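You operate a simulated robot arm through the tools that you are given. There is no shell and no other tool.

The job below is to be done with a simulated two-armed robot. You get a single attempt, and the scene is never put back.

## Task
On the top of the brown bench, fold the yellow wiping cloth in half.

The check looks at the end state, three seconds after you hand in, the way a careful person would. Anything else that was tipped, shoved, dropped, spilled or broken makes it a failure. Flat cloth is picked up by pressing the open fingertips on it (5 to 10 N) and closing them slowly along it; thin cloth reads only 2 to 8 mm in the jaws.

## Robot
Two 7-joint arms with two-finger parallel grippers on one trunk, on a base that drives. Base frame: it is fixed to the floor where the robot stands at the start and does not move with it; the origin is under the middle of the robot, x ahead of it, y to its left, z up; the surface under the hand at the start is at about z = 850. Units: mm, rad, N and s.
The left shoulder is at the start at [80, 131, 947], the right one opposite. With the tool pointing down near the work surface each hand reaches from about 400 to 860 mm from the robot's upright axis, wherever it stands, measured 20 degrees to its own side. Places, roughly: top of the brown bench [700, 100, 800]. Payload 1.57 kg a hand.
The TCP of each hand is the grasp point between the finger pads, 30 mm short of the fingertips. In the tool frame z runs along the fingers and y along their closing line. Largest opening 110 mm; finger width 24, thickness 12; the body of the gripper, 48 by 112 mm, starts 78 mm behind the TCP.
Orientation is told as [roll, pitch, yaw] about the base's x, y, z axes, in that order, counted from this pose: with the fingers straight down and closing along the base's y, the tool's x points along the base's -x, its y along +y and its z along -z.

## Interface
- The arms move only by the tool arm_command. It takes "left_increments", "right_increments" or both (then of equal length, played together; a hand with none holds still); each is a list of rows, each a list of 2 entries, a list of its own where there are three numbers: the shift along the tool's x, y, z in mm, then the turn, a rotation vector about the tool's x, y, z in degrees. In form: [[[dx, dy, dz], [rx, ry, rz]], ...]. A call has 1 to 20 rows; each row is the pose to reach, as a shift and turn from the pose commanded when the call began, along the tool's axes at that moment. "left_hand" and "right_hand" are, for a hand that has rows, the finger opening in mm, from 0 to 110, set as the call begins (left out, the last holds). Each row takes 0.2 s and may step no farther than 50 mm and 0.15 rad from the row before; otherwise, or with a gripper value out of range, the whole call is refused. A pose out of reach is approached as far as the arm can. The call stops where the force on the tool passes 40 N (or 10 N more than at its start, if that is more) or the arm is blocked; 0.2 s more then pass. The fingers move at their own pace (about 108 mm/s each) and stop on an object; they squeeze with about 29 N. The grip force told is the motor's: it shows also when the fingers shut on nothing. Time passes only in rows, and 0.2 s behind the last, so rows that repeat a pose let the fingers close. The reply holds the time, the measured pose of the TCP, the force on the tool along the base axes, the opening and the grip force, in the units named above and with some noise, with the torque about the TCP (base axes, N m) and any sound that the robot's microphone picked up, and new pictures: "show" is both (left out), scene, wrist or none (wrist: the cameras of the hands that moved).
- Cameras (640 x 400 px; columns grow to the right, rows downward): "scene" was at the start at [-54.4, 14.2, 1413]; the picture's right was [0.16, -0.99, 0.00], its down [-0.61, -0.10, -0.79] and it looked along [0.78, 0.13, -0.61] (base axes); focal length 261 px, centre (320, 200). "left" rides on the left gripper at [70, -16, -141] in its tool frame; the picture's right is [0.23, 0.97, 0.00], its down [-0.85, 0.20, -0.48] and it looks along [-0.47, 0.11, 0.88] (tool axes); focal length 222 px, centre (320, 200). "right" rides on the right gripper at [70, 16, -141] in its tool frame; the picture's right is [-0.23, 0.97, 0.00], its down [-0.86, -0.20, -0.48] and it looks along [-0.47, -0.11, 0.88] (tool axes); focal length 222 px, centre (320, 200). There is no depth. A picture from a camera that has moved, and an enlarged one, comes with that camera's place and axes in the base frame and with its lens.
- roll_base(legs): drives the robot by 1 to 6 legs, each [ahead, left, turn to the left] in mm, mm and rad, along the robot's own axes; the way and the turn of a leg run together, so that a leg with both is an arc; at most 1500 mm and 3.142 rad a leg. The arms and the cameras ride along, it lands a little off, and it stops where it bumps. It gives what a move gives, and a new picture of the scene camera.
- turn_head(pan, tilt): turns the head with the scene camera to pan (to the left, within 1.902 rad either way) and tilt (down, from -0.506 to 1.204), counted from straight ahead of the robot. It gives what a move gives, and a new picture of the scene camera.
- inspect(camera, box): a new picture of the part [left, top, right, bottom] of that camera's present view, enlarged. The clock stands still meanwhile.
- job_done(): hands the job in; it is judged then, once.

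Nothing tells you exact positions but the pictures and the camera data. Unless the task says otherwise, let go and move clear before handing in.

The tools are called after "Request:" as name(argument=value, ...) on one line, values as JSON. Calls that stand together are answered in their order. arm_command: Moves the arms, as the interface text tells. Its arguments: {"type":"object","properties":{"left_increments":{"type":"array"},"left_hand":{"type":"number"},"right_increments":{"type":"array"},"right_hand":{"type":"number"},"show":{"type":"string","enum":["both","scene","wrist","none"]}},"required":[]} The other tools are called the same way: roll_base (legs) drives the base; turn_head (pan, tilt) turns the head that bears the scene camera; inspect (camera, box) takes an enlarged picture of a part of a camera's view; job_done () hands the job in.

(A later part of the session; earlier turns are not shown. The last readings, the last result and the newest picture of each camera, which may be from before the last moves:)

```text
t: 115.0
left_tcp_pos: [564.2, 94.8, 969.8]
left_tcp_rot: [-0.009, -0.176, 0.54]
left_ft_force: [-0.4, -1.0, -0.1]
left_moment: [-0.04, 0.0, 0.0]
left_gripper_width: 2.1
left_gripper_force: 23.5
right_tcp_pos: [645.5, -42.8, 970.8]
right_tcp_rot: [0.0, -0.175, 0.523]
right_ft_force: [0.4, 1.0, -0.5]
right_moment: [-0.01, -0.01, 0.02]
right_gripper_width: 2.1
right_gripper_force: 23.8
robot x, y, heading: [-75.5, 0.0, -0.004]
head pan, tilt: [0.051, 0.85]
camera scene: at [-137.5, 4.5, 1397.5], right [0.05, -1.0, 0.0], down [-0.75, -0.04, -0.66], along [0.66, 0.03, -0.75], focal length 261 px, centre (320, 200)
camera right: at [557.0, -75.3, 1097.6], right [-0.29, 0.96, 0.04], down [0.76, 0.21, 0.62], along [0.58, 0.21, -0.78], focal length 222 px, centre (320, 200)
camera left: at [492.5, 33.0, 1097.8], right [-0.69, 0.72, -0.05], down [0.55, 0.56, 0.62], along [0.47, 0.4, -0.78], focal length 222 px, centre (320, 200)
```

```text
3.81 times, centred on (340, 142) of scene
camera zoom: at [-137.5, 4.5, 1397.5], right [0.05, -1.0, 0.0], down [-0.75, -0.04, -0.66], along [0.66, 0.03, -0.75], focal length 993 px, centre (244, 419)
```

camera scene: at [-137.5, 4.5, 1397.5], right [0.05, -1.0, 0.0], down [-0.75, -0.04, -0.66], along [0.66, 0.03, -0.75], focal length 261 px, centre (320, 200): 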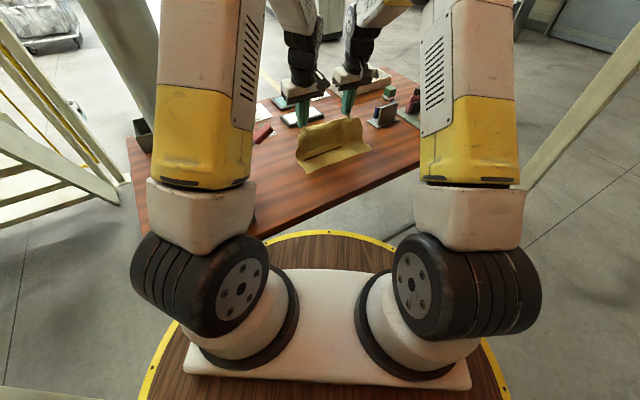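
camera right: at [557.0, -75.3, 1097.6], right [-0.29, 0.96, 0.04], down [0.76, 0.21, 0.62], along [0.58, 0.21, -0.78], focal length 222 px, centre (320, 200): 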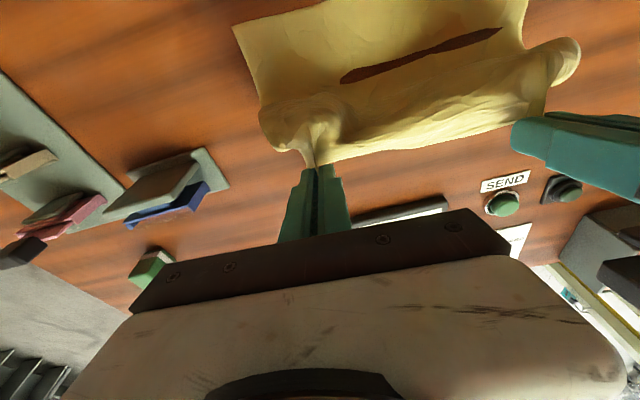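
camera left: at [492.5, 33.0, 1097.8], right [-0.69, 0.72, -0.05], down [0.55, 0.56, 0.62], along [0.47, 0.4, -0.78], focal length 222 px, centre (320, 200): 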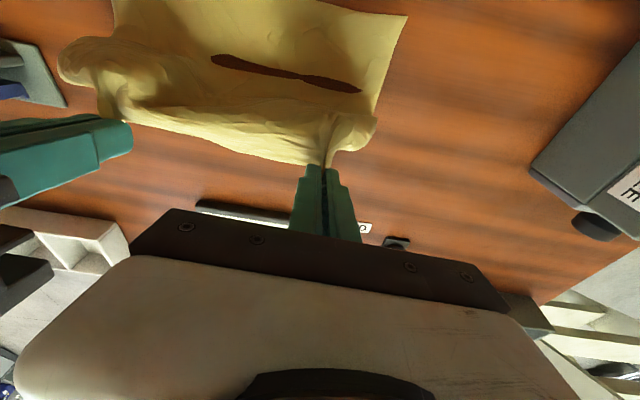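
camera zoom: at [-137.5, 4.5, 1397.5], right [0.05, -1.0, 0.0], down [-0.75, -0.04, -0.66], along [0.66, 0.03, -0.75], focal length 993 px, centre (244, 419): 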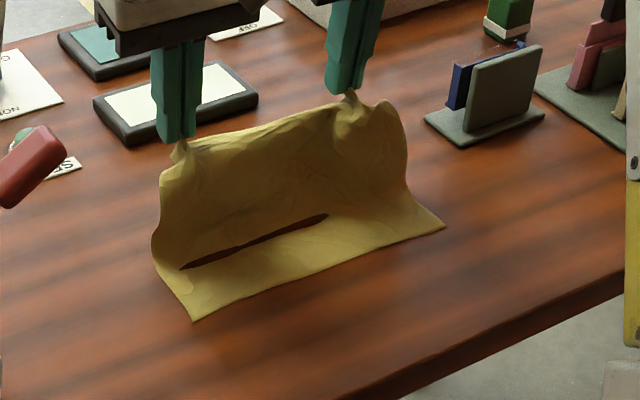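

The sheet stands cleanly between the hands and the near edge hasn't moved. I'll continue over and down toward the near side.

Request:
arm_command(left_increments=[[[6.2, 0, -1], [0, -1.2, 0]], [[12.4, 0, -2.1], [0, -2.5, 0]], [[18.3, 0, -2.6], [0, -3.7, 0]], [[24.3, 0, -3.1], [0, -5, 0]], [[30.2, 0, -2.8], [0, -6.2, 0]], [[36, 0, -2.5], [0, -7.5, 0]], [[41.7, 0, -1.6], [0, -8.7, 0]], [[47.4, 0, -0.7], [0, -10, 0]], [[53, 0, 0.8], [0, -11.2, 0]], [[58.5, 0, 2.3], [0, -12.5, 0]], [[63.6, 0, 4.2], [0, -13.7, 0]], [[68.7, 0, 6.1], [0, -15, 0]], [[73.5, 0, 8.6], [0, -16, 0]], [[78.3, 0, 11.2], [0, -17, 0]], [[82.6, 0, 14], [0, -18, 0]], [[87, 0, 16.8], [0, -19, 0]], [[91, 0, 19.9], [0, -20, 0]], [[94.9, 0, 23], [0, -21, 0]], [[98.5, 0, 26.5], [0, -22, 0]], [[102.1, 0, 30], [0, -23, 0]]], right_increments=[[[6.2, 0, -1], [0, -1.2, 0]], [[12.4, 0, -2.1], [0, -2.5, 0]], [[18.3, 0, -2.6], [0, -3.7, 0]], [[24.3, 0, -3.1], [0, -5, 0]], [[30.2, 0, -2.8], [0, -6.2, 0]], [[36, 0, -2.5], [0, -7.5, 0]], [[41.7, 0, -1.6], [0, -8.7, 0]], [[47.4, 0, -0.7], [0, -10, 0]], [[53, 0, 0.8], [0, -11.2, 0]], [[58.5, 0, 2.3], [0, -12.5, 0]], [[63.6, 0, 4.2], [0, -13.7, 0]], [[68.7, 0, 6.1], [0, -15, 0]], [[73.5, 0, 8.6], [0, -16, 0]], [[78.3, 0, 11.2], [0, -17, 0]], [[82.6, 0, 14], [0, -18, 0]], [[87, 0, 16.8], [0, -19, 0]], [[91, 0, 19.9], [0, -20, 0]], [[94.9, 0, 23], [0, -21, 0]], [[98.5, 0, 26.5], [0, -22, 0]], [[102.1, 0, 30], [0, -23, 0]]], show="both")

Request:
inspect(camera="scene", box=[260, 90, 420, 195])

Request:
inspect(camera="right", box=[200, 20, 620, 240])

Request:
inspect(camera="left", box=[20, 20, 440, 240])

```text
t: 119.2
left_tcp_pos: [482.1, 45.2, 922.4]
left_tcp_rot: [-0.012, -0.577, 0.544]
left_ft_force: [0.4, 0.4, 0.6]
left_moment: [0.01, -0.01, -0.05]
left_gripper_width: 2.0
left_gripper_force: 24.2
right_tcp_pos: [562.0, -89.7, 922.2]
right_tcp_rot: [-0.001, -0.577, 0.524]
right_ft_force: [0.3, 0.4, -1.4]
right_moment: [0.02, -0.02, -0.01]
right_gripper_width: 1.9
right_gripper_force: 23.3
robot x, y, heading: [-76.2, -0.7, -0.001]
head pan, tilt: [0.051, 0.85]
camera scene: at [-137.7, 4.4, 1397.4], right [0.05, -1.0, 0.0], down [-0.75, -0.04, -0.66], along [0.66, 0.03, -0.75], focal length 261 px, centre (320, 200)
camera right: at [437.7, -142.2, 1003.9], right [-0.32, 0.94, 0.12], down [0.5, 0.06, 0.87], along [0.81, 0.34, -0.48], focal length 222 px, centre (320, 200)
camera left: at [374.5, -37.2, 1003.9], right [-0.66, 0.74, -0.13], down [0.28, 0.41, 0.87], along [0.69, 0.53, -0.48], focal length 222 px, centre (320, 200)
```

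scene: 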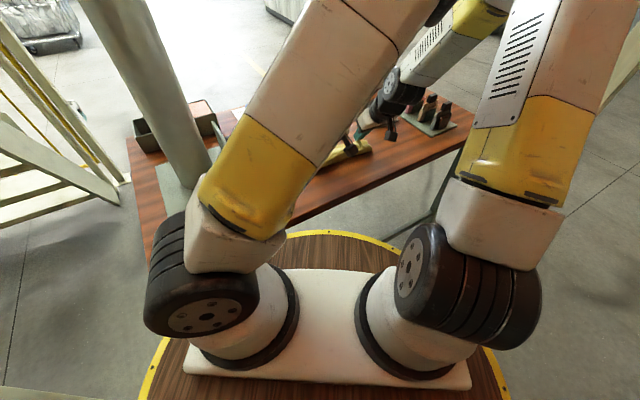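
right: 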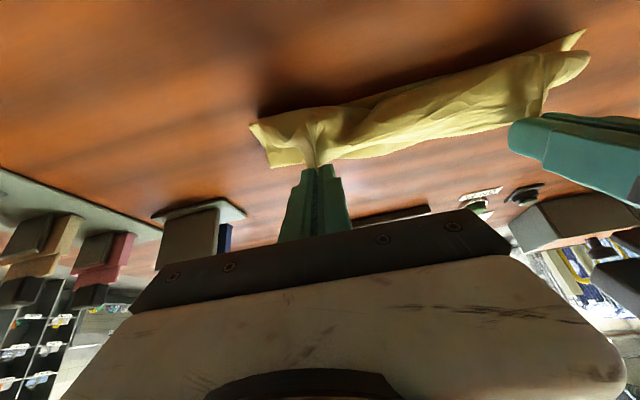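
left: 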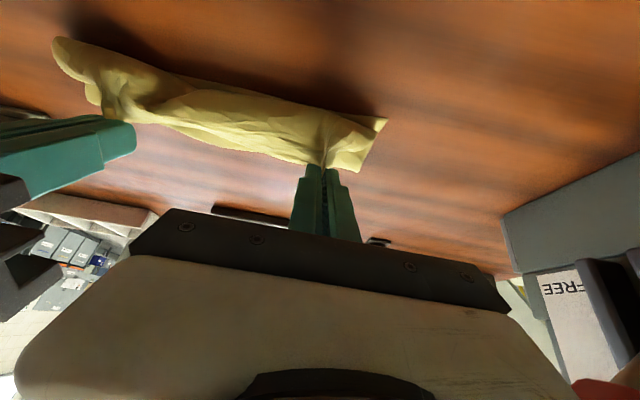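

```text
3.81 times, centred on (340, 142) of scene
camera zoom: at [-137.7, 4.4, 1397.4], right [0.05, -1.0, 0.0], down [-0.75, -0.04, -0.66], along [0.66, 0.03, -0.75], focal length 993 px, centre (244, 419)
```

zoom: 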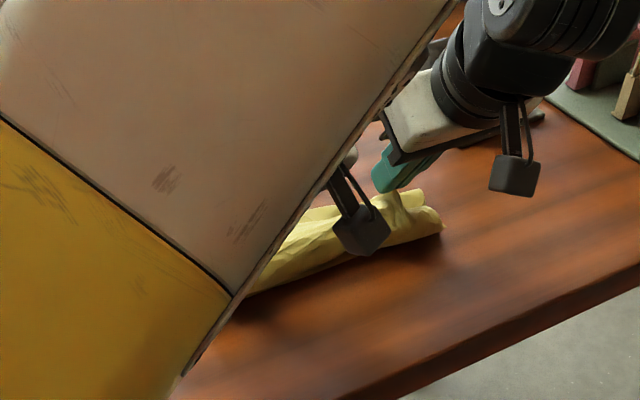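

```text
1.52 times, centred on (410, 130) of right
camera zoom: at [437.7, -142.2, 1003.9], right [-0.32, 0.94, 0.12], down [0.5, 0.06, 0.87], along [0.81, 0.34, -0.48], focal length 338 px, centre (183, 307)
```

zoom: 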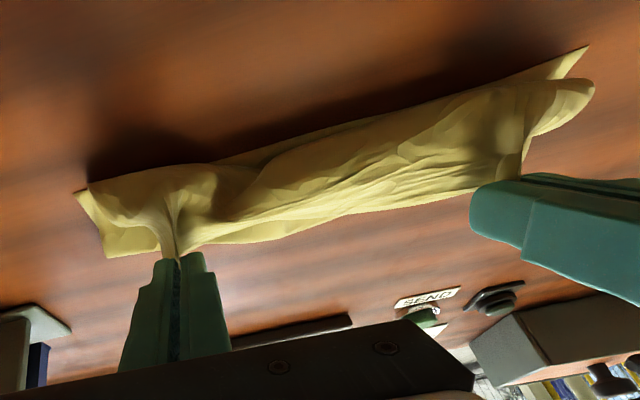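

```text
1.52 times, centred on (230, 130) of left
camera zoom: at [374.5, -37.2, 1003.9], right [-0.66, 0.74, -0.13], down [0.28, 0.41, 0.87], along [0.69, 0.53, -0.48], focal length 338 px, centre (457, 307)
```

zoom: 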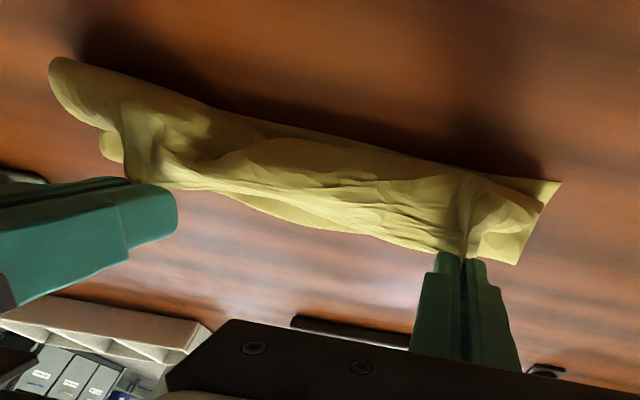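

The held edge is now over the near side. I'll bring it down close to the near edge, moving slightly past it so the sheet lies straight with no slack under the fingers.

Request:
arm_command(left_increments=[[[4.5, 0, 1], [0, 0, 0]], [[9, 0, 2.3], [0, 0, 0]], [[13.5, 0, 4], [0, 0, 0]], [[18, 0, 6], [0, 0, 0]], [[22.5, 0, 8.2], [0, 0, 0]], [[26.5, 0, 10.5], [0, 0, 0]], [[29.5, 0, 12.6], [0, 0, 0]], [[29.5, 0, 12.6], [0, 0, 0]]], right_increments=[[[4.5, 0, 1], [0, 0, 0]], [[9, 0, 2.3], [0, 0, 0]], [[13.5, 0, 4], [0, 0, 0]], [[18, 0, 6], [0, 0, 0]], [[22.5, 0, 8.2], [0, 0, 0]], [[26.5, 0, 10.5], [0, 0, 0]], [[29.5, 0, 12.6], [0, 0, 0]], [[29.5, 0, 12.6], [0, 0, 0]]], show="wrist")

Request:
inspect(camera="right", box=[200, 20, 620, 240])

Request:
inspect(camera="left", box=[20, 20, 440, 240])

```text
t: 121.0
left_tcp_pos: [466.8, 36.1, 896.0]
left_tcp_rot: [-0.012, -0.577, 0.546]
left_ft_force: [0.5, 0.0, -0.1]
left_moment: [0.01, 0.02, -0.01]
left_gripper_width: 2.0
left_gripper_force: 23.9
right_tcp_pos: [546.3, -100.5, 897.2]
right_tcp_rot: [0.0, -0.575, 0.523]
right_ft_force: [0.3, -0.6, -0.5]
right_moment: [-0.03, -0.01, 0.03]
right_gripper_width: 2.0
right_gripper_force: 23.4
robot x, y, heading: [-76.9, -0.1, 0.004]
head pan, tilt: [0.051, 0.85]
camera right: at [421.3, -153.3, 978.0], right [-0.32, 0.94, 0.12], down [0.5, 0.06, 0.87], along [0.81, 0.34, -0.48], focal length 222 px, centre (320, 200)
camera left: at [359.2, -47.1, 977.4], right [-0.66, 0.74, -0.13], down [0.28, 0.41, 0.87], along [0.69, 0.53, -0.48], focal length 222 px, centre (320, 200)
```

right: 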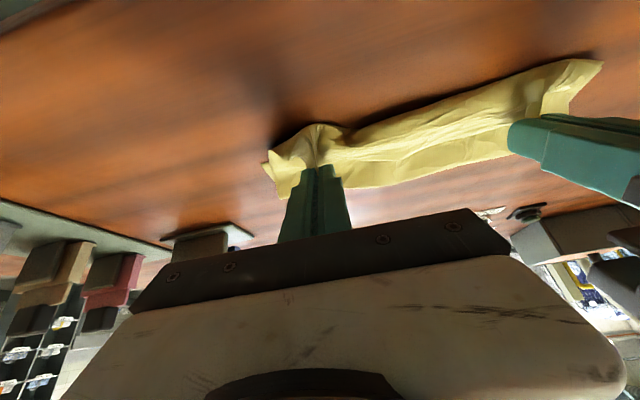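
left: 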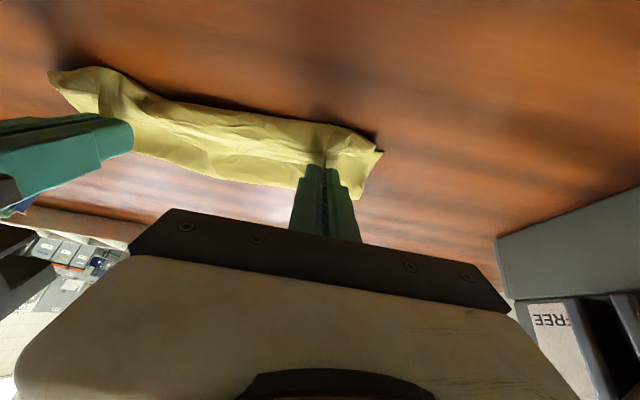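

```text
1.52 times, centred on (410, 130) of right
camera zoom: at [421.3, -153.3, 978.0], right [-0.32, 0.94, 0.12], down [0.5, 0.06, 0.87], along [0.81, 0.34, -0.48], focal length 338 px, centre (183, 307)
```

zoom: 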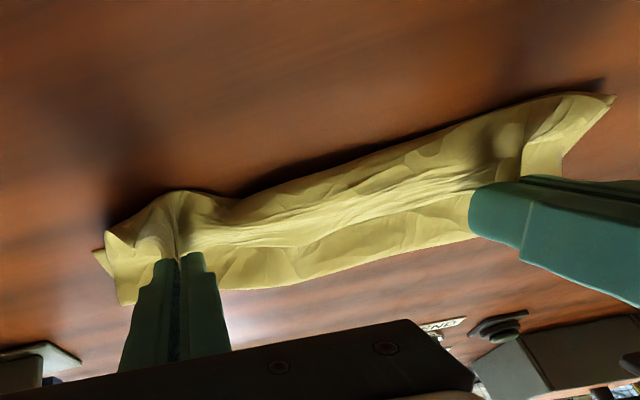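

```text
1.52 times, centred on (230, 130) of left
camera zoom: at [359.2, -47.1, 977.4], right [-0.66, 0.74, -0.13], down [0.28, 0.41, 0.87], along [0.69, 0.53, -0.48], focal length 338 px, centre (457, 307)
```

zoom: 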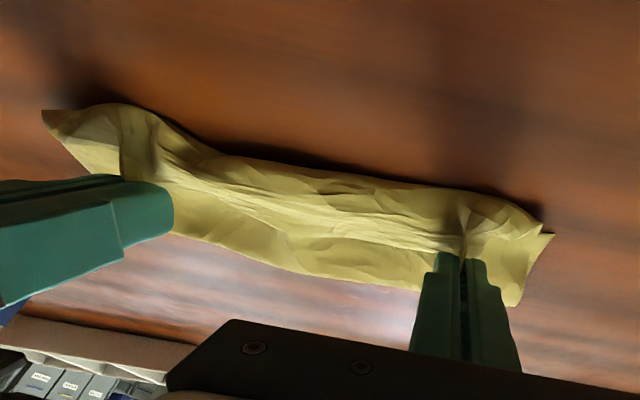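

The held edge still has a U-turn under the fingers, so it may curl again when released. I'll shift it forward about 35 mm, release, and then use the fingertips to sweep the curled strip outward so the edge lands on the near edge.

Request:
arm_command(left_increments=[[[-5, 0, 5], [0, 0, 0]], [[-10, 0, 10], [0, 0, 0]], [[-15, 0, 15], [0, 0, 0]], [[-20, 0, 20.5], [0, 0, 0]], [[-25, 0, 25.5], [0, 0, 0]], [[-25, 0, 25.5], [0, 0, 0]]], right_increments=[[[-5, 0, 5], [0, 0, 0]], [[-10, 0, 10], [0, 0, 0]], [[-15, 0, 15], [0, 0, 0]], [[-20, 0, 20.5], [0, 0, 0]], [[-25, 0, 25.5], [0, 0, 0]], [[-25, 0, 25.5], [0, 0, 0]]], show="wrist")

Request:
inspect(camera="right", box=[200, 20, 620, 240])

Request:
inspect(camera="left", box=[20, 20, 440, 240])

```text
t: 122.4
left_tcp_pos: [497.4, 52.4, 888.1]
left_tcp_rot: [-0.013, -0.579, 0.545]
left_ft_force: [-0.2, -1.3, 8.2]
left_moment: [-0.01, 0.02, -0.02]
left_gripper_width: 1.8
left_gripper_force: 23.8
right_tcp_pos: [576.8, -81.4, 887.5]
right_tcp_rot: [-0.001, -0.573, 0.524]
right_ft_force: [-0.6, -0.4, 0.7]
right_moment: [-0.01, 0.05, -0.03]
right_gripper_width: 1.9
right_gripper_force: 23.1
robot x, y, heading: [-75.2, 1.3, 0.004]
head pan, tilt: [0.051, 0.85]
camera right: at [451.8, -134.3, 968.5], right [-0.32, 0.94, 0.12], down [0.5, 0.06, 0.87], along [0.81, 0.34, -0.48], focal length 222 px, centre (320, 200)
camera left: at [390.0, -29.6, 969.3], right [-0.66, 0.74, -0.13], down [0.28, 0.41, 0.87], along [0.69, 0.53, -0.48], focal length 222 px, centre (320, 200)
```

right: 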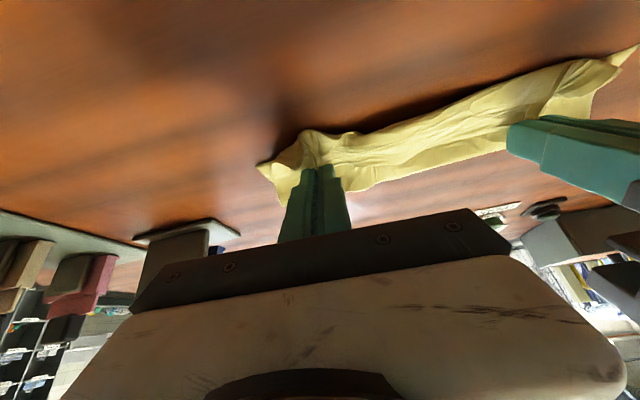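
left: 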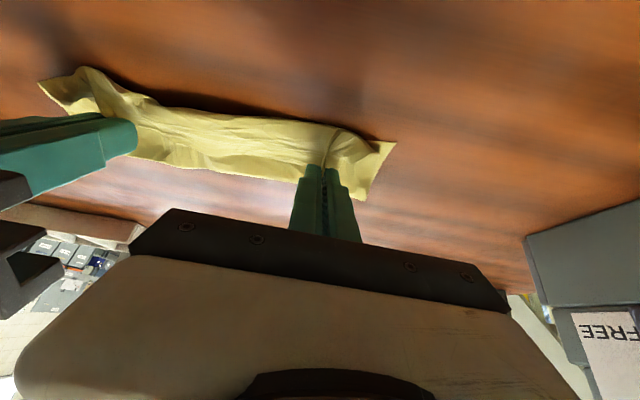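

```text
1.52 times, centred on (410, 130) of right
camera zoom: at [451.8, -134.3, 968.5], right [-0.32, 0.94, 0.12], down [0.5, 0.06, 0.87], along [0.81, 0.34, -0.48], focal length 338 px, centre (183, 307)
```

zoom: 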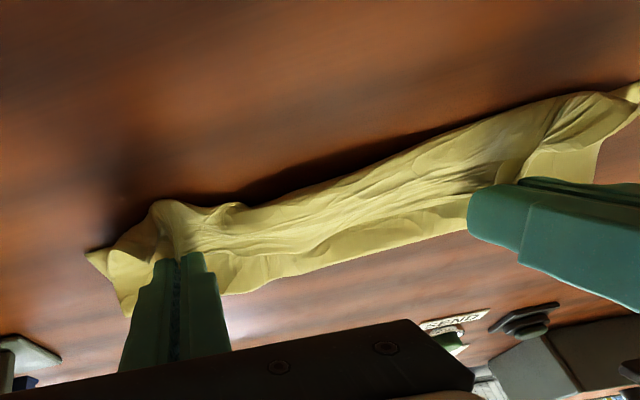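

```text
1.52 times, centred on (230, 130) of left
camera zoom: at [390.0, -29.6, 969.3], right [-0.66, 0.74, -0.13], down [0.28, 0.41, 0.87], along [0.69, 0.53, -0.48], focal length 338 px, centre (457, 307)
```

zoom: 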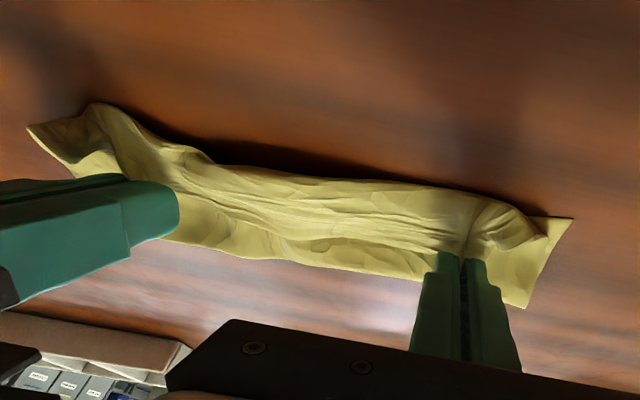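

Lowering with this grip orientation forces a U-turn in the cloth. A better grip is to pinch the edge with the fingers closing across it, so the sheet leaves along the fingers. I'll lay the edge back on the far side, well short of the displays, and regrip that way.

Request:
arm_command(left_increments=[[[-11.5, 0.5, -10.4], [0, 0, 0]], [[-24.7, 1.3, -19.7], [0, 2, 0]], [[-39.1, 2.4, -27.1], [0, 5, 0]], [[-53.4, 3.7, -30.9], [0, 8, 0]], [[-67, 5.1, -31.6], [0, 11, 0]], [[-79.8, 6.7, -29.3], [0, 14, 0]], [[-90.4, 8.3, -23.6], [0, 17, 0]], [[-98.8, 9.9, -14.5], [0, 20, 0]], [[-104.8, 11.3, -3.5], [0, 23, 0]], [[-108.3, 12.6, 9.5], [0, 26, 0]], [[-109, 13.7, 23.1], [0, 29, 0]], [[-107.5, 14.5, 36.4], [0, 31, 0]], [[-105.2, 15.1, 49.2], [0, 33, 0]], [[-101.7, 15.5, 60.1], [0, 33, 0]], [[-101.7, 15.5, 60.1], [0, 33, 0]]], right_increments=[[[-11.5, 0.3, -10.4], [0, 0, 0]], [[-24.7, 0.9, -19.7], [0, 2, 0]], [[-39.1, 1.6, -27.1], [0, 5, 0]], [[-53.4, 2.5, -30.9], [0, 8, 0]], [[-67, 3.4, -31.6], [0, 11, 0]], [[-79.8, 4.5, -29.3], [0, 14, 0]], [[-90.4, 5.5, -23.6], [0, 17, 0]], [[-98.8, 6.6, -14.5], [0, 20, 0]], [[-104.8, 7.5, -3.5], [0, 23, 0]], [[-108.3, 8.4, 9.5], [0, 26, 0]], [[-109, 9.1, 23.1], [0, 29, 0]], [[-107.5, 9.6, 36.4], [0, 31, 0]], [[-105.2, 10, 49.2], [0, 33, 0]], [[-101.7, 10.3, 60.1], [0, 33, 0]], [[-101.7, 10.3, 60.1], [0, 33, 0]]], show="both")

Request:
inspect(camera="scene", box=[260, 90, 420, 195])

```text
t: 125.6
left_tcp_pos: [591.0, 126.6, 893.1]
left_tcp_rot: [-0.01, 0.0, 0.538]
left_ft_force: [2.0, -2.9, 0.3]
left_moment: [-0.08, -0.04, 0.07]
left_gripper_width: 2.0
left_gripper_force: 23.6
right_tcp_pos: [675.4, -13.8, 893.2]
right_tcp_rot: [-0.001, 0.003, 0.523]
right_ft_force: [-3.1, 4.2, 0.7]
right_moment: [0.14, 0.05, -0.02]
right_gripper_width: 2.0
right_gripper_force: 24.0
robot x, y, heading: [-72.6, -2.1, 0.002]
head pan, tilt: [0.051, 0.85]
camera scene: at [-137.7, 4.4, 1397.4], right [0.05, -1.0, 0.0], down [-0.75, -0.04, -0.66], along [0.66, 0.03, -0.75], focal length 261 px, centre (320, 200)
camera right: at [606.2, -33.4, 1034.8], right [-0.29, 0.96, 0.0], down [0.84, 0.26, 0.48], along [0.46, 0.14, -0.88], focal length 222 px, centre (320, 200)
camera left: at [539.3, 78.4, 1035.0], right [-0.69, 0.72, -0.01], down [0.63, 0.61, 0.48], along [0.35, 0.32, -0.88], focal length 222 px, centre (320, 200)
```

scene: 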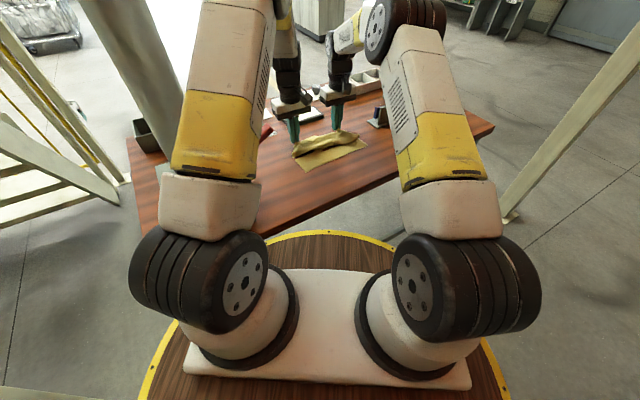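
right: 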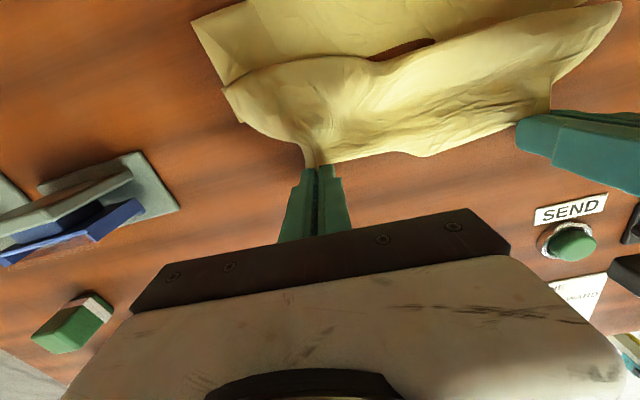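
left: 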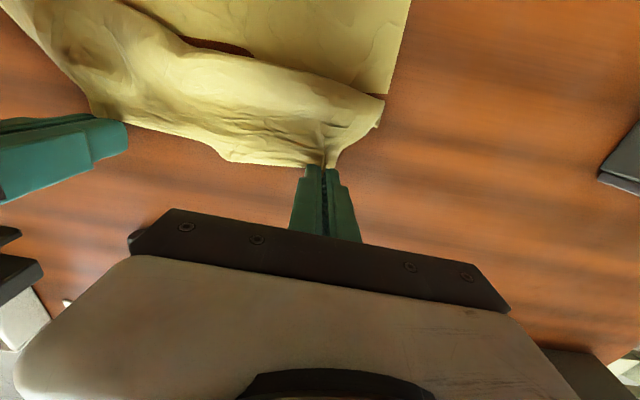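

```text
3.81 times, centred on (340, 142) of scene
camera zoom: at [-137.7, 4.4, 1397.4], right [0.05, -1.0, 0.0], down [-0.75, -0.04, -0.66], along [0.66, 0.03, -0.75], focal length 993 px, centre (244, 419)
```

zoom: 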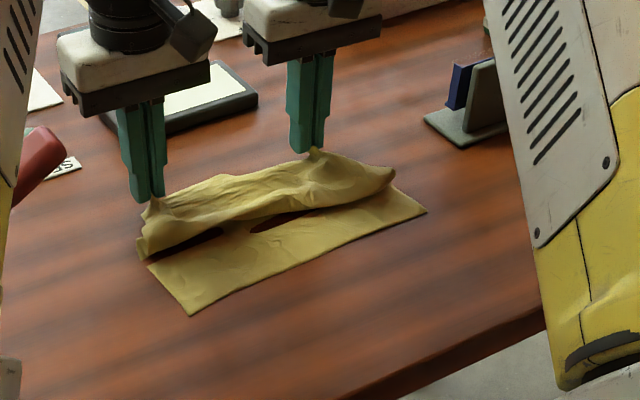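

There is a slack roll here. I'll carry the edge about 25 mm further out, which is still well clear of the displays, then release it.

Request:
arm_command(left_increments=[[[-5, 0, -4], [0, 0, 0]], [[-11, 0, -6], [0, 0, 0]], [[-17, 0, -5], [0, 0, 0]], [[-22, 0, 0], [0, 0, 0]], [[-25, 0, 6], [0, 0, 0]], [[-25, 0, 8], [0, 0, 0]]], right_increments=[[[-5, 1, -4], [0, 0, 0]], [[-11, 2, -6], [0, 0, 0]], [[-17, 3, -5], [0, 0, 0]], [[-22, 3, 0], [0, 0, 0]], [[-25, 3, 6], [0, 0, 0]], [[-25, 3, 8], [0, 0, 0]]], show="none")

Request:
arm_command(left_increments=[[[0, 0, 0], [0, 0, 0]], [[0, 0, 0], [0, 0, 0]], [[0, 0, -6], [0, 0, 0]], [[0, 0, -20], [0, 0, 0]], [[0, 0, -40], [0, 0, 0]], [[0, 0, -65], [0, 0, 0]], [[0, 0, -90], [0, 0, 0]], [[0, 0, -90], [0, 0, 0]]], right_increments=[[[0, 0, 0], [0, 0, 0]], [[0, 0, 0], [0, 0, 0]], [[0, 0, -6], [0, 0, 0]], [[0, 0, -20], [0, 0, 0]], [[0, 0, -40], [0, 0, 0]], [[0, 0, -65], [0, 0, 0]], [[0, 0, -90], [0, 0, 0]], [[0, 0, -90], [0, 0, 0]]], left_hand=20, right_hand=20, show="both")

Request:
inspect(camera="scene", box=[260, 90, 420, 195])

Request:
inspect(camera="left", box=[0, 0, 440, 220])

Request:
inspect(camera="right", box=[180, 0, 620, 220])

```text
t: 127.0
left_tcp_pos: [611.2, 140.3, 885.5]
left_tcp_rot: [-0.01, -0.002, 0.536]
left_ft_force: [2.1, -2.6, -0.4]
left_moment: [-0.1, -0.08, 0.08]
left_gripper_width: 1.9
left_gripper_force: 23.8
right_tcp_pos: [694.9, 1.5, 885.2]
right_tcp_rot: [-0.001, 0.002, 0.524]
right_ft_force: [-1.6, 2.8, 1.3]
right_moment: [0.08, 0.06, -0.07]
right_gripper_width: 1.9
right_gripper_force: 24.0
robot x, y, heading: [-77.1, 0.3, 0.001]
head pan, tilt: [0.051, 0.85]
```

```text
t: 128.8
left_tcp_pos: [611.5, 140.0, 975.6]
left_tcp_rot: [-0.009, 0.001, 0.537]
left_ft_force: [0.5, -0.7, -0.3]
left_moment: [0.01, 0.01, 0.02]
left_gripper_width: 19.9
left_gripper_force: 0.1
right_tcp_pos: [692.8, 0.2, 974.1]
right_tcp_rot: [-0.001, 0.002, 0.523]
right_ft_force: [0.7, 0.2, -0.1]
right_moment: [0.01, 0.01, 0.01]
right_gripper_width: 19.8
right_gripper_force: 0.1
robot x, y, heading: [-75.8, -1.8, -0.001]
head pan, tilt: [0.051, 0.85]
camera scene: at [-137.6, 4.4, 1397.5], right [0.05, -1.0, 0.0], down [-0.75, -0.04, -0.66], along [0.66, 0.03, -0.75], focal length 261 px, centre (320, 200)
camera right: at [625.7, -19.7, 1116.7], right [-0.29, 0.96, 0.0], down [0.84, 0.26, 0.48], along [0.46, 0.14, -0.88], focal length 222 px, centre (320, 200)
camera left: at [560.1, 93.0, 1118.2], right [-0.69, 0.72, -0.01], down [0.63, 0.61, 0.48], along [0.35, 0.33, -0.88], focal length 222 px, centre (320, 200)
```

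scene: 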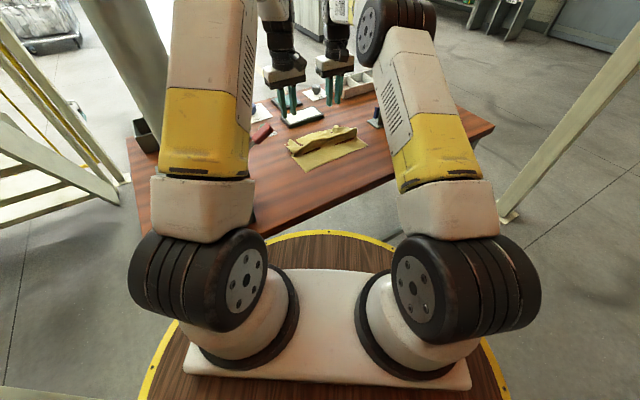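
right: 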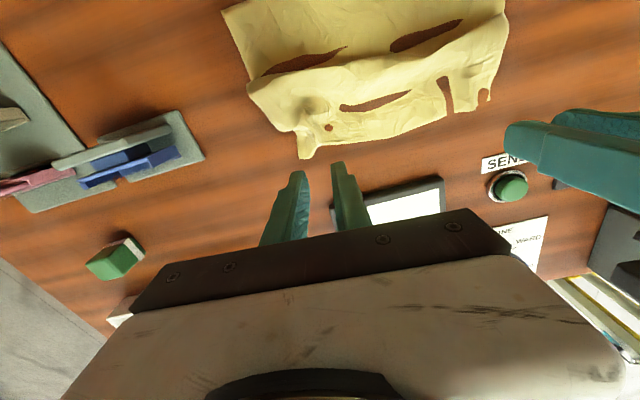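
left: 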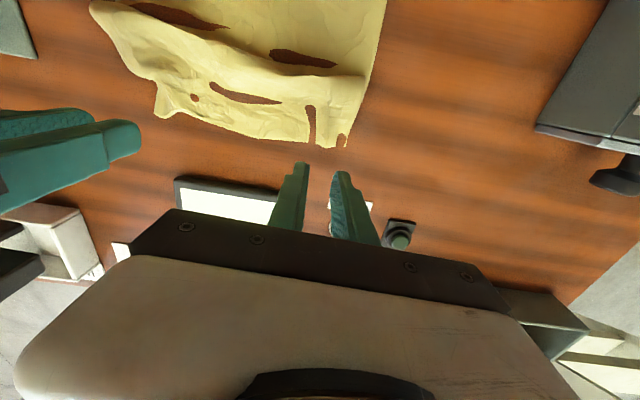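

```text
3.81 times, centred on (340, 142) of scene
camera zoom: at [-137.6, 4.4, 1397.5], right [0.05, -1.0, 0.0], down [-0.75, -0.04, -0.66], along [0.66, 0.03, -0.75], focal length 993 px, centre (244, 419)
```

zoom: 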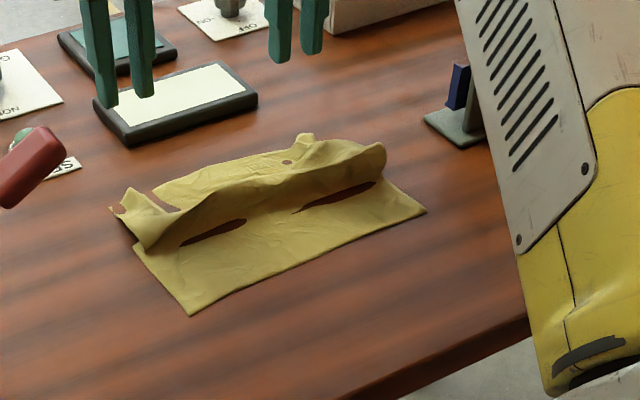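

```text
1.45 times, centred on (220, 110) of left
camera zoom: at [560.1, 93.0, 1118.2], right [-0.69, 0.72, -0.01], down [0.63, 0.61, 0.48], along [0.35, 0.33, -0.88], focal length 323 px, centre (466, 331)
```

zoom: 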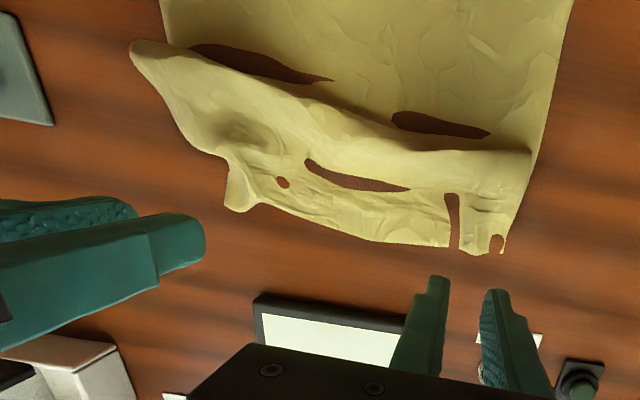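

```text
1.45 times, centred on (400, 110) of right
camera zoom: at [625.7, -19.7, 1116.7], right [-0.29, 0.96, 0.0], down [0.84, 0.26, 0.48], along [0.46, 0.14, -0.88], focal length 323 px, centre (204, 331)
```

zoom: 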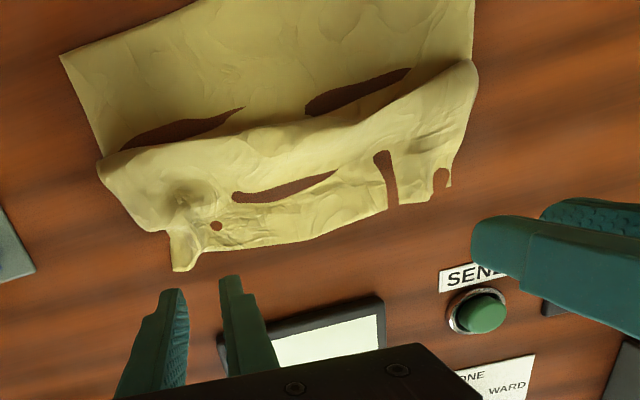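

Laid down short, the cloth has a slack wave across it. I'll press near the two near corners and drag that edge gently toward the robot to pull the cloth flat.

Request:
arm_command(left_increments=[[[35, -2, 0], [0, 0, 0]], [[70, -4, 0], [0, 0, 0]], [[105, -7, 0], [0, 0, 0]], [[140.6, -9, 5], [0, 0, 0]], [[140.6, -9, 35], [0, 0, 0]], [[140.6, -9, 65], [0, 0, 0]], [[140.6, -9, 85], [0, 0, 0]], [[140.6, -9, 85], [0, 0, 0]]], right_increments=[[[31, -4, 0], [0, 0, 0]], [[62, -8, 0], [0, 0, 0]], [[93, -12, 0], [0, 0, 0]], [[123.1, -16.4, 5], [0, 0, 0]], [[123.1, -16.4, 35], [0, 0, 0]], [[123.1, -16.4, 65], [0, 0, 0]], [[123.1, -16.4, 84], [0, 0, 0]], [[123.1, -16.4, 84], [0, 0, 0]]], left_hand=40, right_hand=40, show="both")

```text
t: 130.6
left_tcp_pos: [495.9, 60.5, 889.4]
left_tcp_rot: [-0.01, 0.0, 0.536]
left_ft_force: [0.0, 0.0, 0.7]
left_moment: [-0.02, -0.04, -0.03]
left_gripper_width: 40.0
left_gripper_force: 0.1
right_tcp_pos: [597.5, -74.9, 889.9]
right_tcp_rot: [0.0, 0.001, 0.523]
right_ft_force: [1.0, -0.9, 0.6]
right_moment: [0.0, 0.0, 0.01]
right_gripper_width: 39.9
right_gripper_force: 0.1
robot x, y, heading: [-80.6, 3.5, 0.001]
head pan, tilt: [0.051, 0.85]
camera scene: at [-137.8, 4.3, 1397.4], right [0.05, -1.0, 0.0], down [-0.75, -0.04, -0.66], along [0.66, 0.03, -0.75], focal length 261 px, centre (320, 200)
camera right: at [528.3, -95.2, 1032.8], right [-0.29, 0.96, 0.0], down [0.84, 0.26, 0.48], along [0.46, 0.14, -0.88], focal length 222 px, centre (320, 200)
camera left: at [444.8, 11.6, 1032.2], right [-0.69, 0.72, -0.01], down [0.63, 0.61, 0.48], along [0.35, 0.32, -0.88], focal length 222 px, centre (320, 200)
```

scene: 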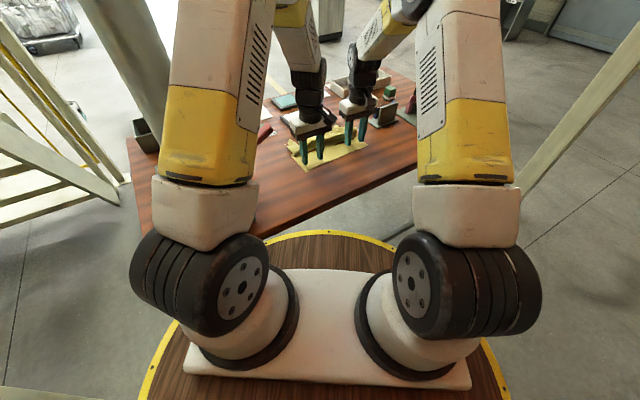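
right: 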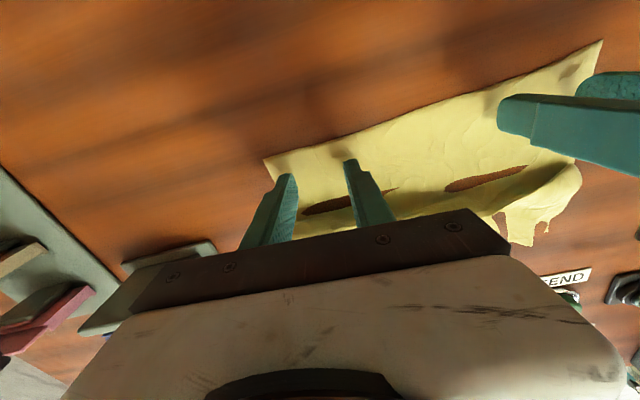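
left: 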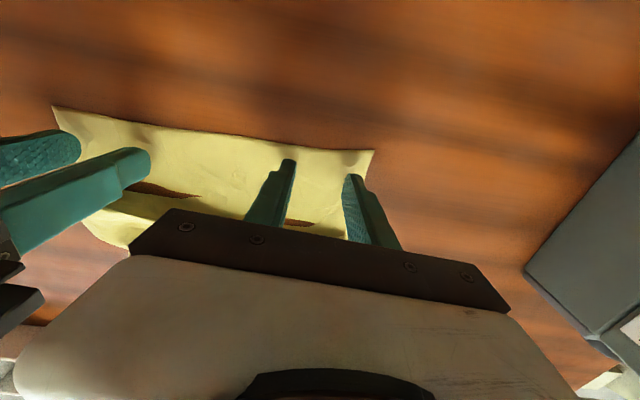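

The hands are over the near corners. I'll press lightly.

Request:
arm_command(left_increments=[[[0, 0, 4], [0, 0, 0]], [[0, 0, 7.5], [0, 0, 0]], [[0, 0, 8.3], [0, 0, 0]], [[0, 0, 8.3], [0, 0, 0]]], right_increments=[[[0, 0, 4], [0, 0, 0]], [[0, 0, 7.5], [0, 0, 0]], [[0, 0, 8.3], [0, 0, 0]], [[0, 0, 8.3], [0, 0, 0]]], show="none")

```text
t: 131.6
left_tcp_pos: [495.0, 61.1, 883.9]
left_tcp_rot: [-0.01, 0.0, 0.539]
left_ft_force: [0.0, 0.5, 0.7]
left_moment: [0.01, -0.02, 0.01]
left_gripper_width: 40.2
left_gripper_force: 0.1
right_tcp_pos: [596.6, -75.1, 883.6]
right_tcp_rot: [0.0, 0.001, 0.524]
right_ft_force: [0.0, 0.7, -0.6]
right_moment: [0.0, 0.02, 0.01]
right_gripper_width: 40.0
right_gripper_force: 0.1
robot x, y, heading: [-79.2, -0.6, 0.002]
head pan, tilt: [0.051, 0.85]
```

Request:
arm_command(left_increments=[[[0, 0, 1.5], [0, 0, 0]], [[0, 0, 2.5], [0, 0, 0]], [[0, 0, 2.5], [0, 0, 0]]], right_increments=[[[0, 0, 1.5], [0, 0, 0]], [[0, 0, 2.5], [0, 0, 0]], [[0, 0, 2.5], [0, 0, 0]]], show="none")

```text
t: 132.4
left_tcp_pos: [495.9, 61.4, 881.7]
left_tcp_rot: [-0.011, -0.004, 0.538]
left_ft_force: [-2.5, 0.8, 31.0]
left_moment: [0.71, 0.64, 0.04]
left_gripper_width: 40.6
left_gripper_force: 0.3
right_tcp_pos: [595.1, -74.8, 880.6]
right_tcp_rot: [0.0, -0.002, 0.524]
right_ft_force: [1.8, 0.9, 4.3]
right_moment: [-0.03, -0.05, -0.03]
right_gripper_width: 40.3
right_gripper_force: 0.1
robot x, y, heading: [-78.1, -0.3, 0.001]
head pan, tilt: [0.051, 0.85]
```

The left is pressing too hard at 31 N, so I'll ease it and press the right slightly more.

Request:
arm_command(left_increments=[[[0, 0, -1.2], [0, 0, 0]], [[0, 0, -2], [0, 0, 0]], [[0, 0, -2], [0, 0, 0]]], right_increments=[[[0, 0, 0.4], [0, 0, 0]], [[0, 0, 0.4], [0, 0, 0]], [[0, 0, 0.4], [0, 0, 0]]], show="none")

```text
t: 133.2
left_tcp_pos: [494.8, 61.6, 881.5]
left_tcp_rot: [-0.009, 0.0, 0.537]
left_ft_force: [1.7, 1.0, 6.9]
left_moment: [0.18, 0.05, -0.07]
left_gripper_width: 40.0
left_gripper_force: 0.0
right_tcp_pos: [596.4, -74.3, 880.6]
right_tcp_rot: [-0.001, 0.001, 0.522]
right_ft_force: [-0.1, -3.1, 15.8]
right_moment: [-0.19, 0.02, 0.02]
right_gripper_width: 39.9
right_gripper_force: 0.0
robot x, y, heading: [-73.1, 0.4, -0.001]
head pan, tilt: [0.051, 0.85]
```

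Request:
arm_command(left_increments=[[[4, 0.3, 0], [0, 0, 0]], [[9, 0.6, 0], [0, 0, 0]], [[14, 0.9, 0], [0, 0, 0]], [[19, 1.2, 0], [0, 0, 0]], [[24, 1.6, 0], [0, 0, 0]]], right_increments=[[[4, 0.2, -0.6], [0, 0, 0]], [[9, 0.4, -0.6], [0, 0, 0]], [[14, 0.7, -0.6], [0, 0, 0]], [[19, 1, -0.6], [0, 0, 0]], [[24, 1.2, -0.6], [0, 0, 0]]], show="wrist")

```text
t: 134.4
left_tcp_pos: [474.3, 49.4, 882.4]
left_tcp_rot: [-0.009, -0.001, 0.539]
left_ft_force: [0.9, 0.1, -0.5]
left_moment: [-0.02, 0.01, -0.02]
left_gripper_width: 39.8
left_gripper_force: 0.2
right_tcp_pos: [574.9, -86.7, 882.5]
right_tcp_rot: [-0.001, -0.001, 0.523]
right_ft_force: [2.6, 1.1, 13.9]
right_moment: [-0.09, -0.09, 0.0]
right_gripper_width: 40.2
right_gripper_force: 0.0
robot x, y, heading: [-74.2, 2.2, -0.0]
head pan, tilt: [0.051, 0.85]
camera right: at [506.1, -106.4, 1023.4], right [-0.29, 0.96, 0.0], down [0.84, 0.26, 0.48], along [0.46, 0.14, -0.88], focal length 222 px, centre (320, 200)
camera left: at [423.0, 1.0, 1024.1], right [-0.69, 0.72, -0.01], down [0.63, 0.61, 0.48], along [0.35, 0.33, -0.88], focal length 222 px, centre (320, 200)
```

right: 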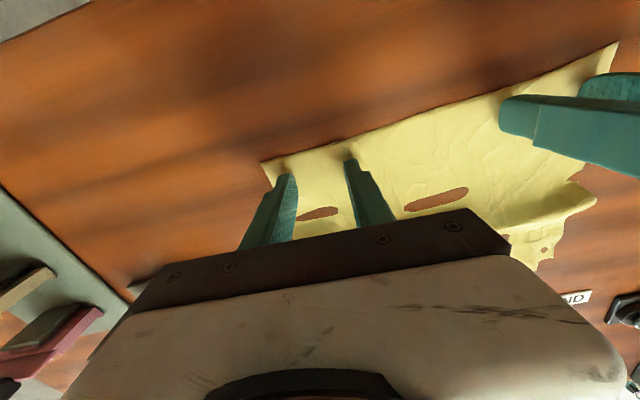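
left: 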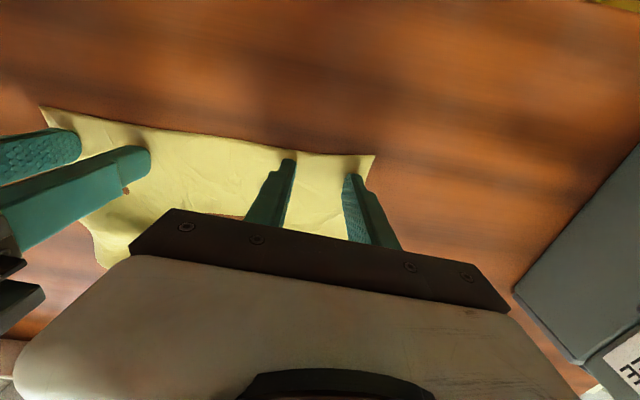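

The cloth follows the fingers nicely. I'll finish the pull.

Request:
arm_command(left_increments=[[[2, 0.1, 0.8], [0, 0, 0]], [[7, 0.5, 0.9], [0, 0, 0]], [[12, 0.8, 0.9], [0, 0, 0]], [[17, 1.1, 0.9], [0, 0, 0]], [[22, 1.4, 0.9], [0, 0, 0]]], right_increments=[[[2, 0.1, -0.3], [0, 0, 0]], [[7, 0.4, -0.3], [0, 0, 0]], [[12, 0.6, -0.3], [0, 0, 0]], [[17, 0.9, -0.3], [0, 0, 0]], [[22, 1.1, -0.3], [0, 0, 0]]], show="none")

Request:
arm_command(left_increments=[[[0, 0, -10], [0, 0, 0]], [[0, 0, -35], [0, 0, 0]], [[0, 0, -70], [0, 0, 0]], [[0, 0, -110], [0, 0, 0]], [[0, 0, -130], [0, 0, 0]]], right_increments=[[[0, 0, -10], [0, 0, 0]], [[0, 0, -35], [0, 0, 0]], [[0, 0, -70], [0, 0, 0]], [[0, 0, -110], [0, 0, 0]], [[0, 0, -130], [0, 0, 0]]], show="both")

Request:
inspect(camera="scene", box=[260, 90, 420, 195])

```text
t: 135.6
left_tcp_pos: [453.4, 38.1, 880.8]
left_tcp_rot: [-0.013, -0.003, 0.537]
left_ft_force: [2.9, 3.1, 20.8]
left_moment: [0.53, 0.22, -0.1]
left_gripper_width: 40.1
left_gripper_force: 0.1
right_tcp_pos: [553.7, -94.8, 881.4]
right_tcp_rot: [0.001, 0.001, 0.523]
right_ft_force: [0.1, -0.3, 2.1]
right_moment: [-0.02, -0.08, -0.01]
right_gripper_width: 40.2
right_gripper_force: 0.0
robot x, y, heading: [-76.9, -0.8, 0.002]
head pan, tilt: [0.051, 0.85]
```

```text
t: 136.8
left_tcp_pos: [453.8, 39.1, 1012.5]
left_tcp_rot: [-0.01, 0.001, 0.537]
left_ft_force: [0.6, -1.3, -0.9]
left_moment: [0.0, 0.02, -0.01]
left_gripper_width: 40.0
left_gripper_force: 0.0
right_tcp_pos: [555.2, -97.1, 1011.6]
right_tcp_rot: [0.001, 0.001, 0.526]
right_ft_force: [0.0, 0.0, -0.3]
right_moment: [0.03, 0.01, -0.03]
right_gripper_width: 40.0
right_gripper_force: 0.0
robot x, y, heading: [-77.2, -3.4, -0.003]
head pan, tilt: [0.051, 0.85]
camera scene: at [-137.4, 4.3, 1397.5], right [0.05, -1.0, 0.0], down [-0.75, -0.04, -0.66], along [0.66, 0.03, -0.75], focal length 261 px, centre (320, 200)
camera right: at [488.3, -117.0, 1154.7], right [-0.29, 0.96, 0.0], down [0.84, 0.26, 0.48], along [0.46, 0.14, -0.88], focal length 222 px, centre (320, 200)
camera left: at [403.3, -9.0, 1154.3], right [-0.69, 0.72, -0.01], down [0.63, 0.61, 0.48], along [0.35, 0.33, -0.88], focal length 222 px, centre (320, 200)
```

scene: 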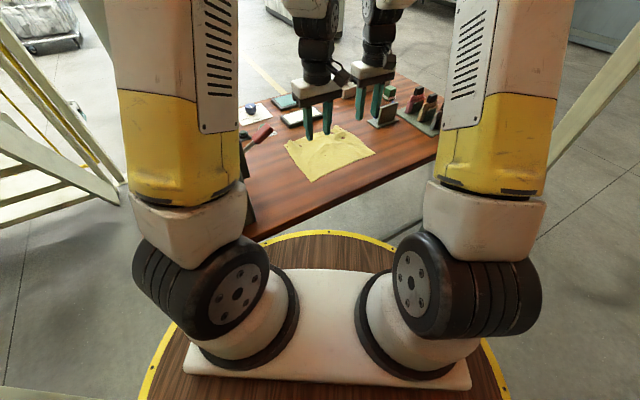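
right: 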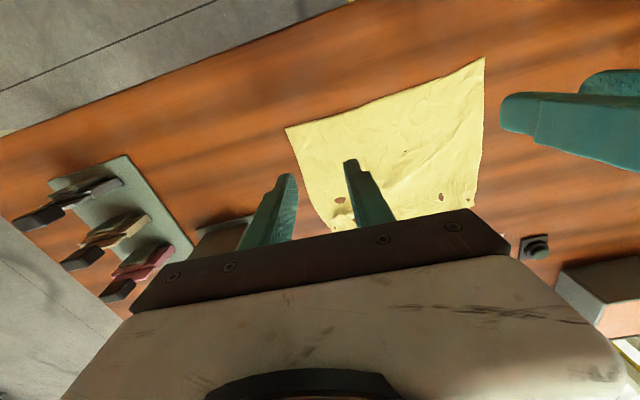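
left: 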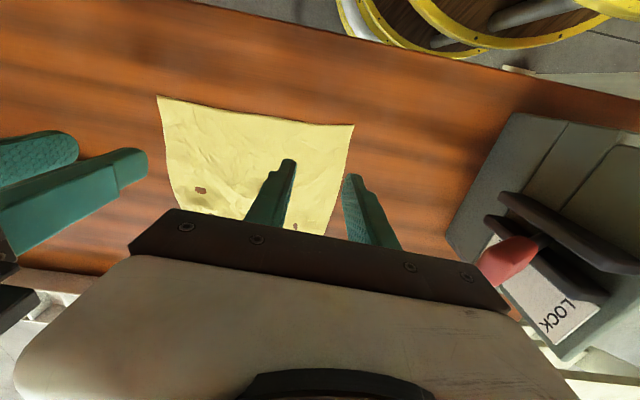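

```text
3.81 times, centred on (340, 142) of scene
camera zoom: at [-137.4, 4.3, 1397.5], right [0.05, -1.0, 0.0], down [-0.75, -0.04, -0.66], along [0.66, 0.03, -0.75], focal length 993 px, centre (244, 419)
```

zoom: 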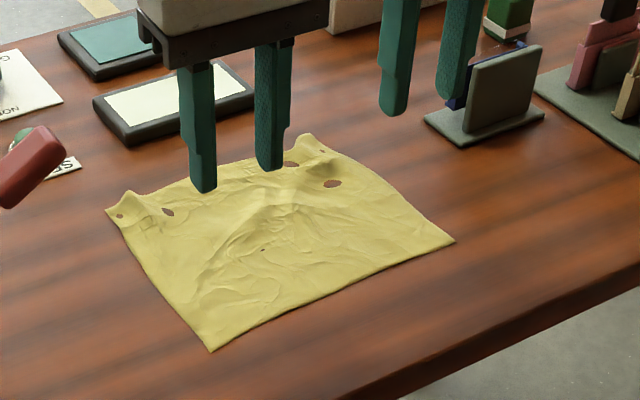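

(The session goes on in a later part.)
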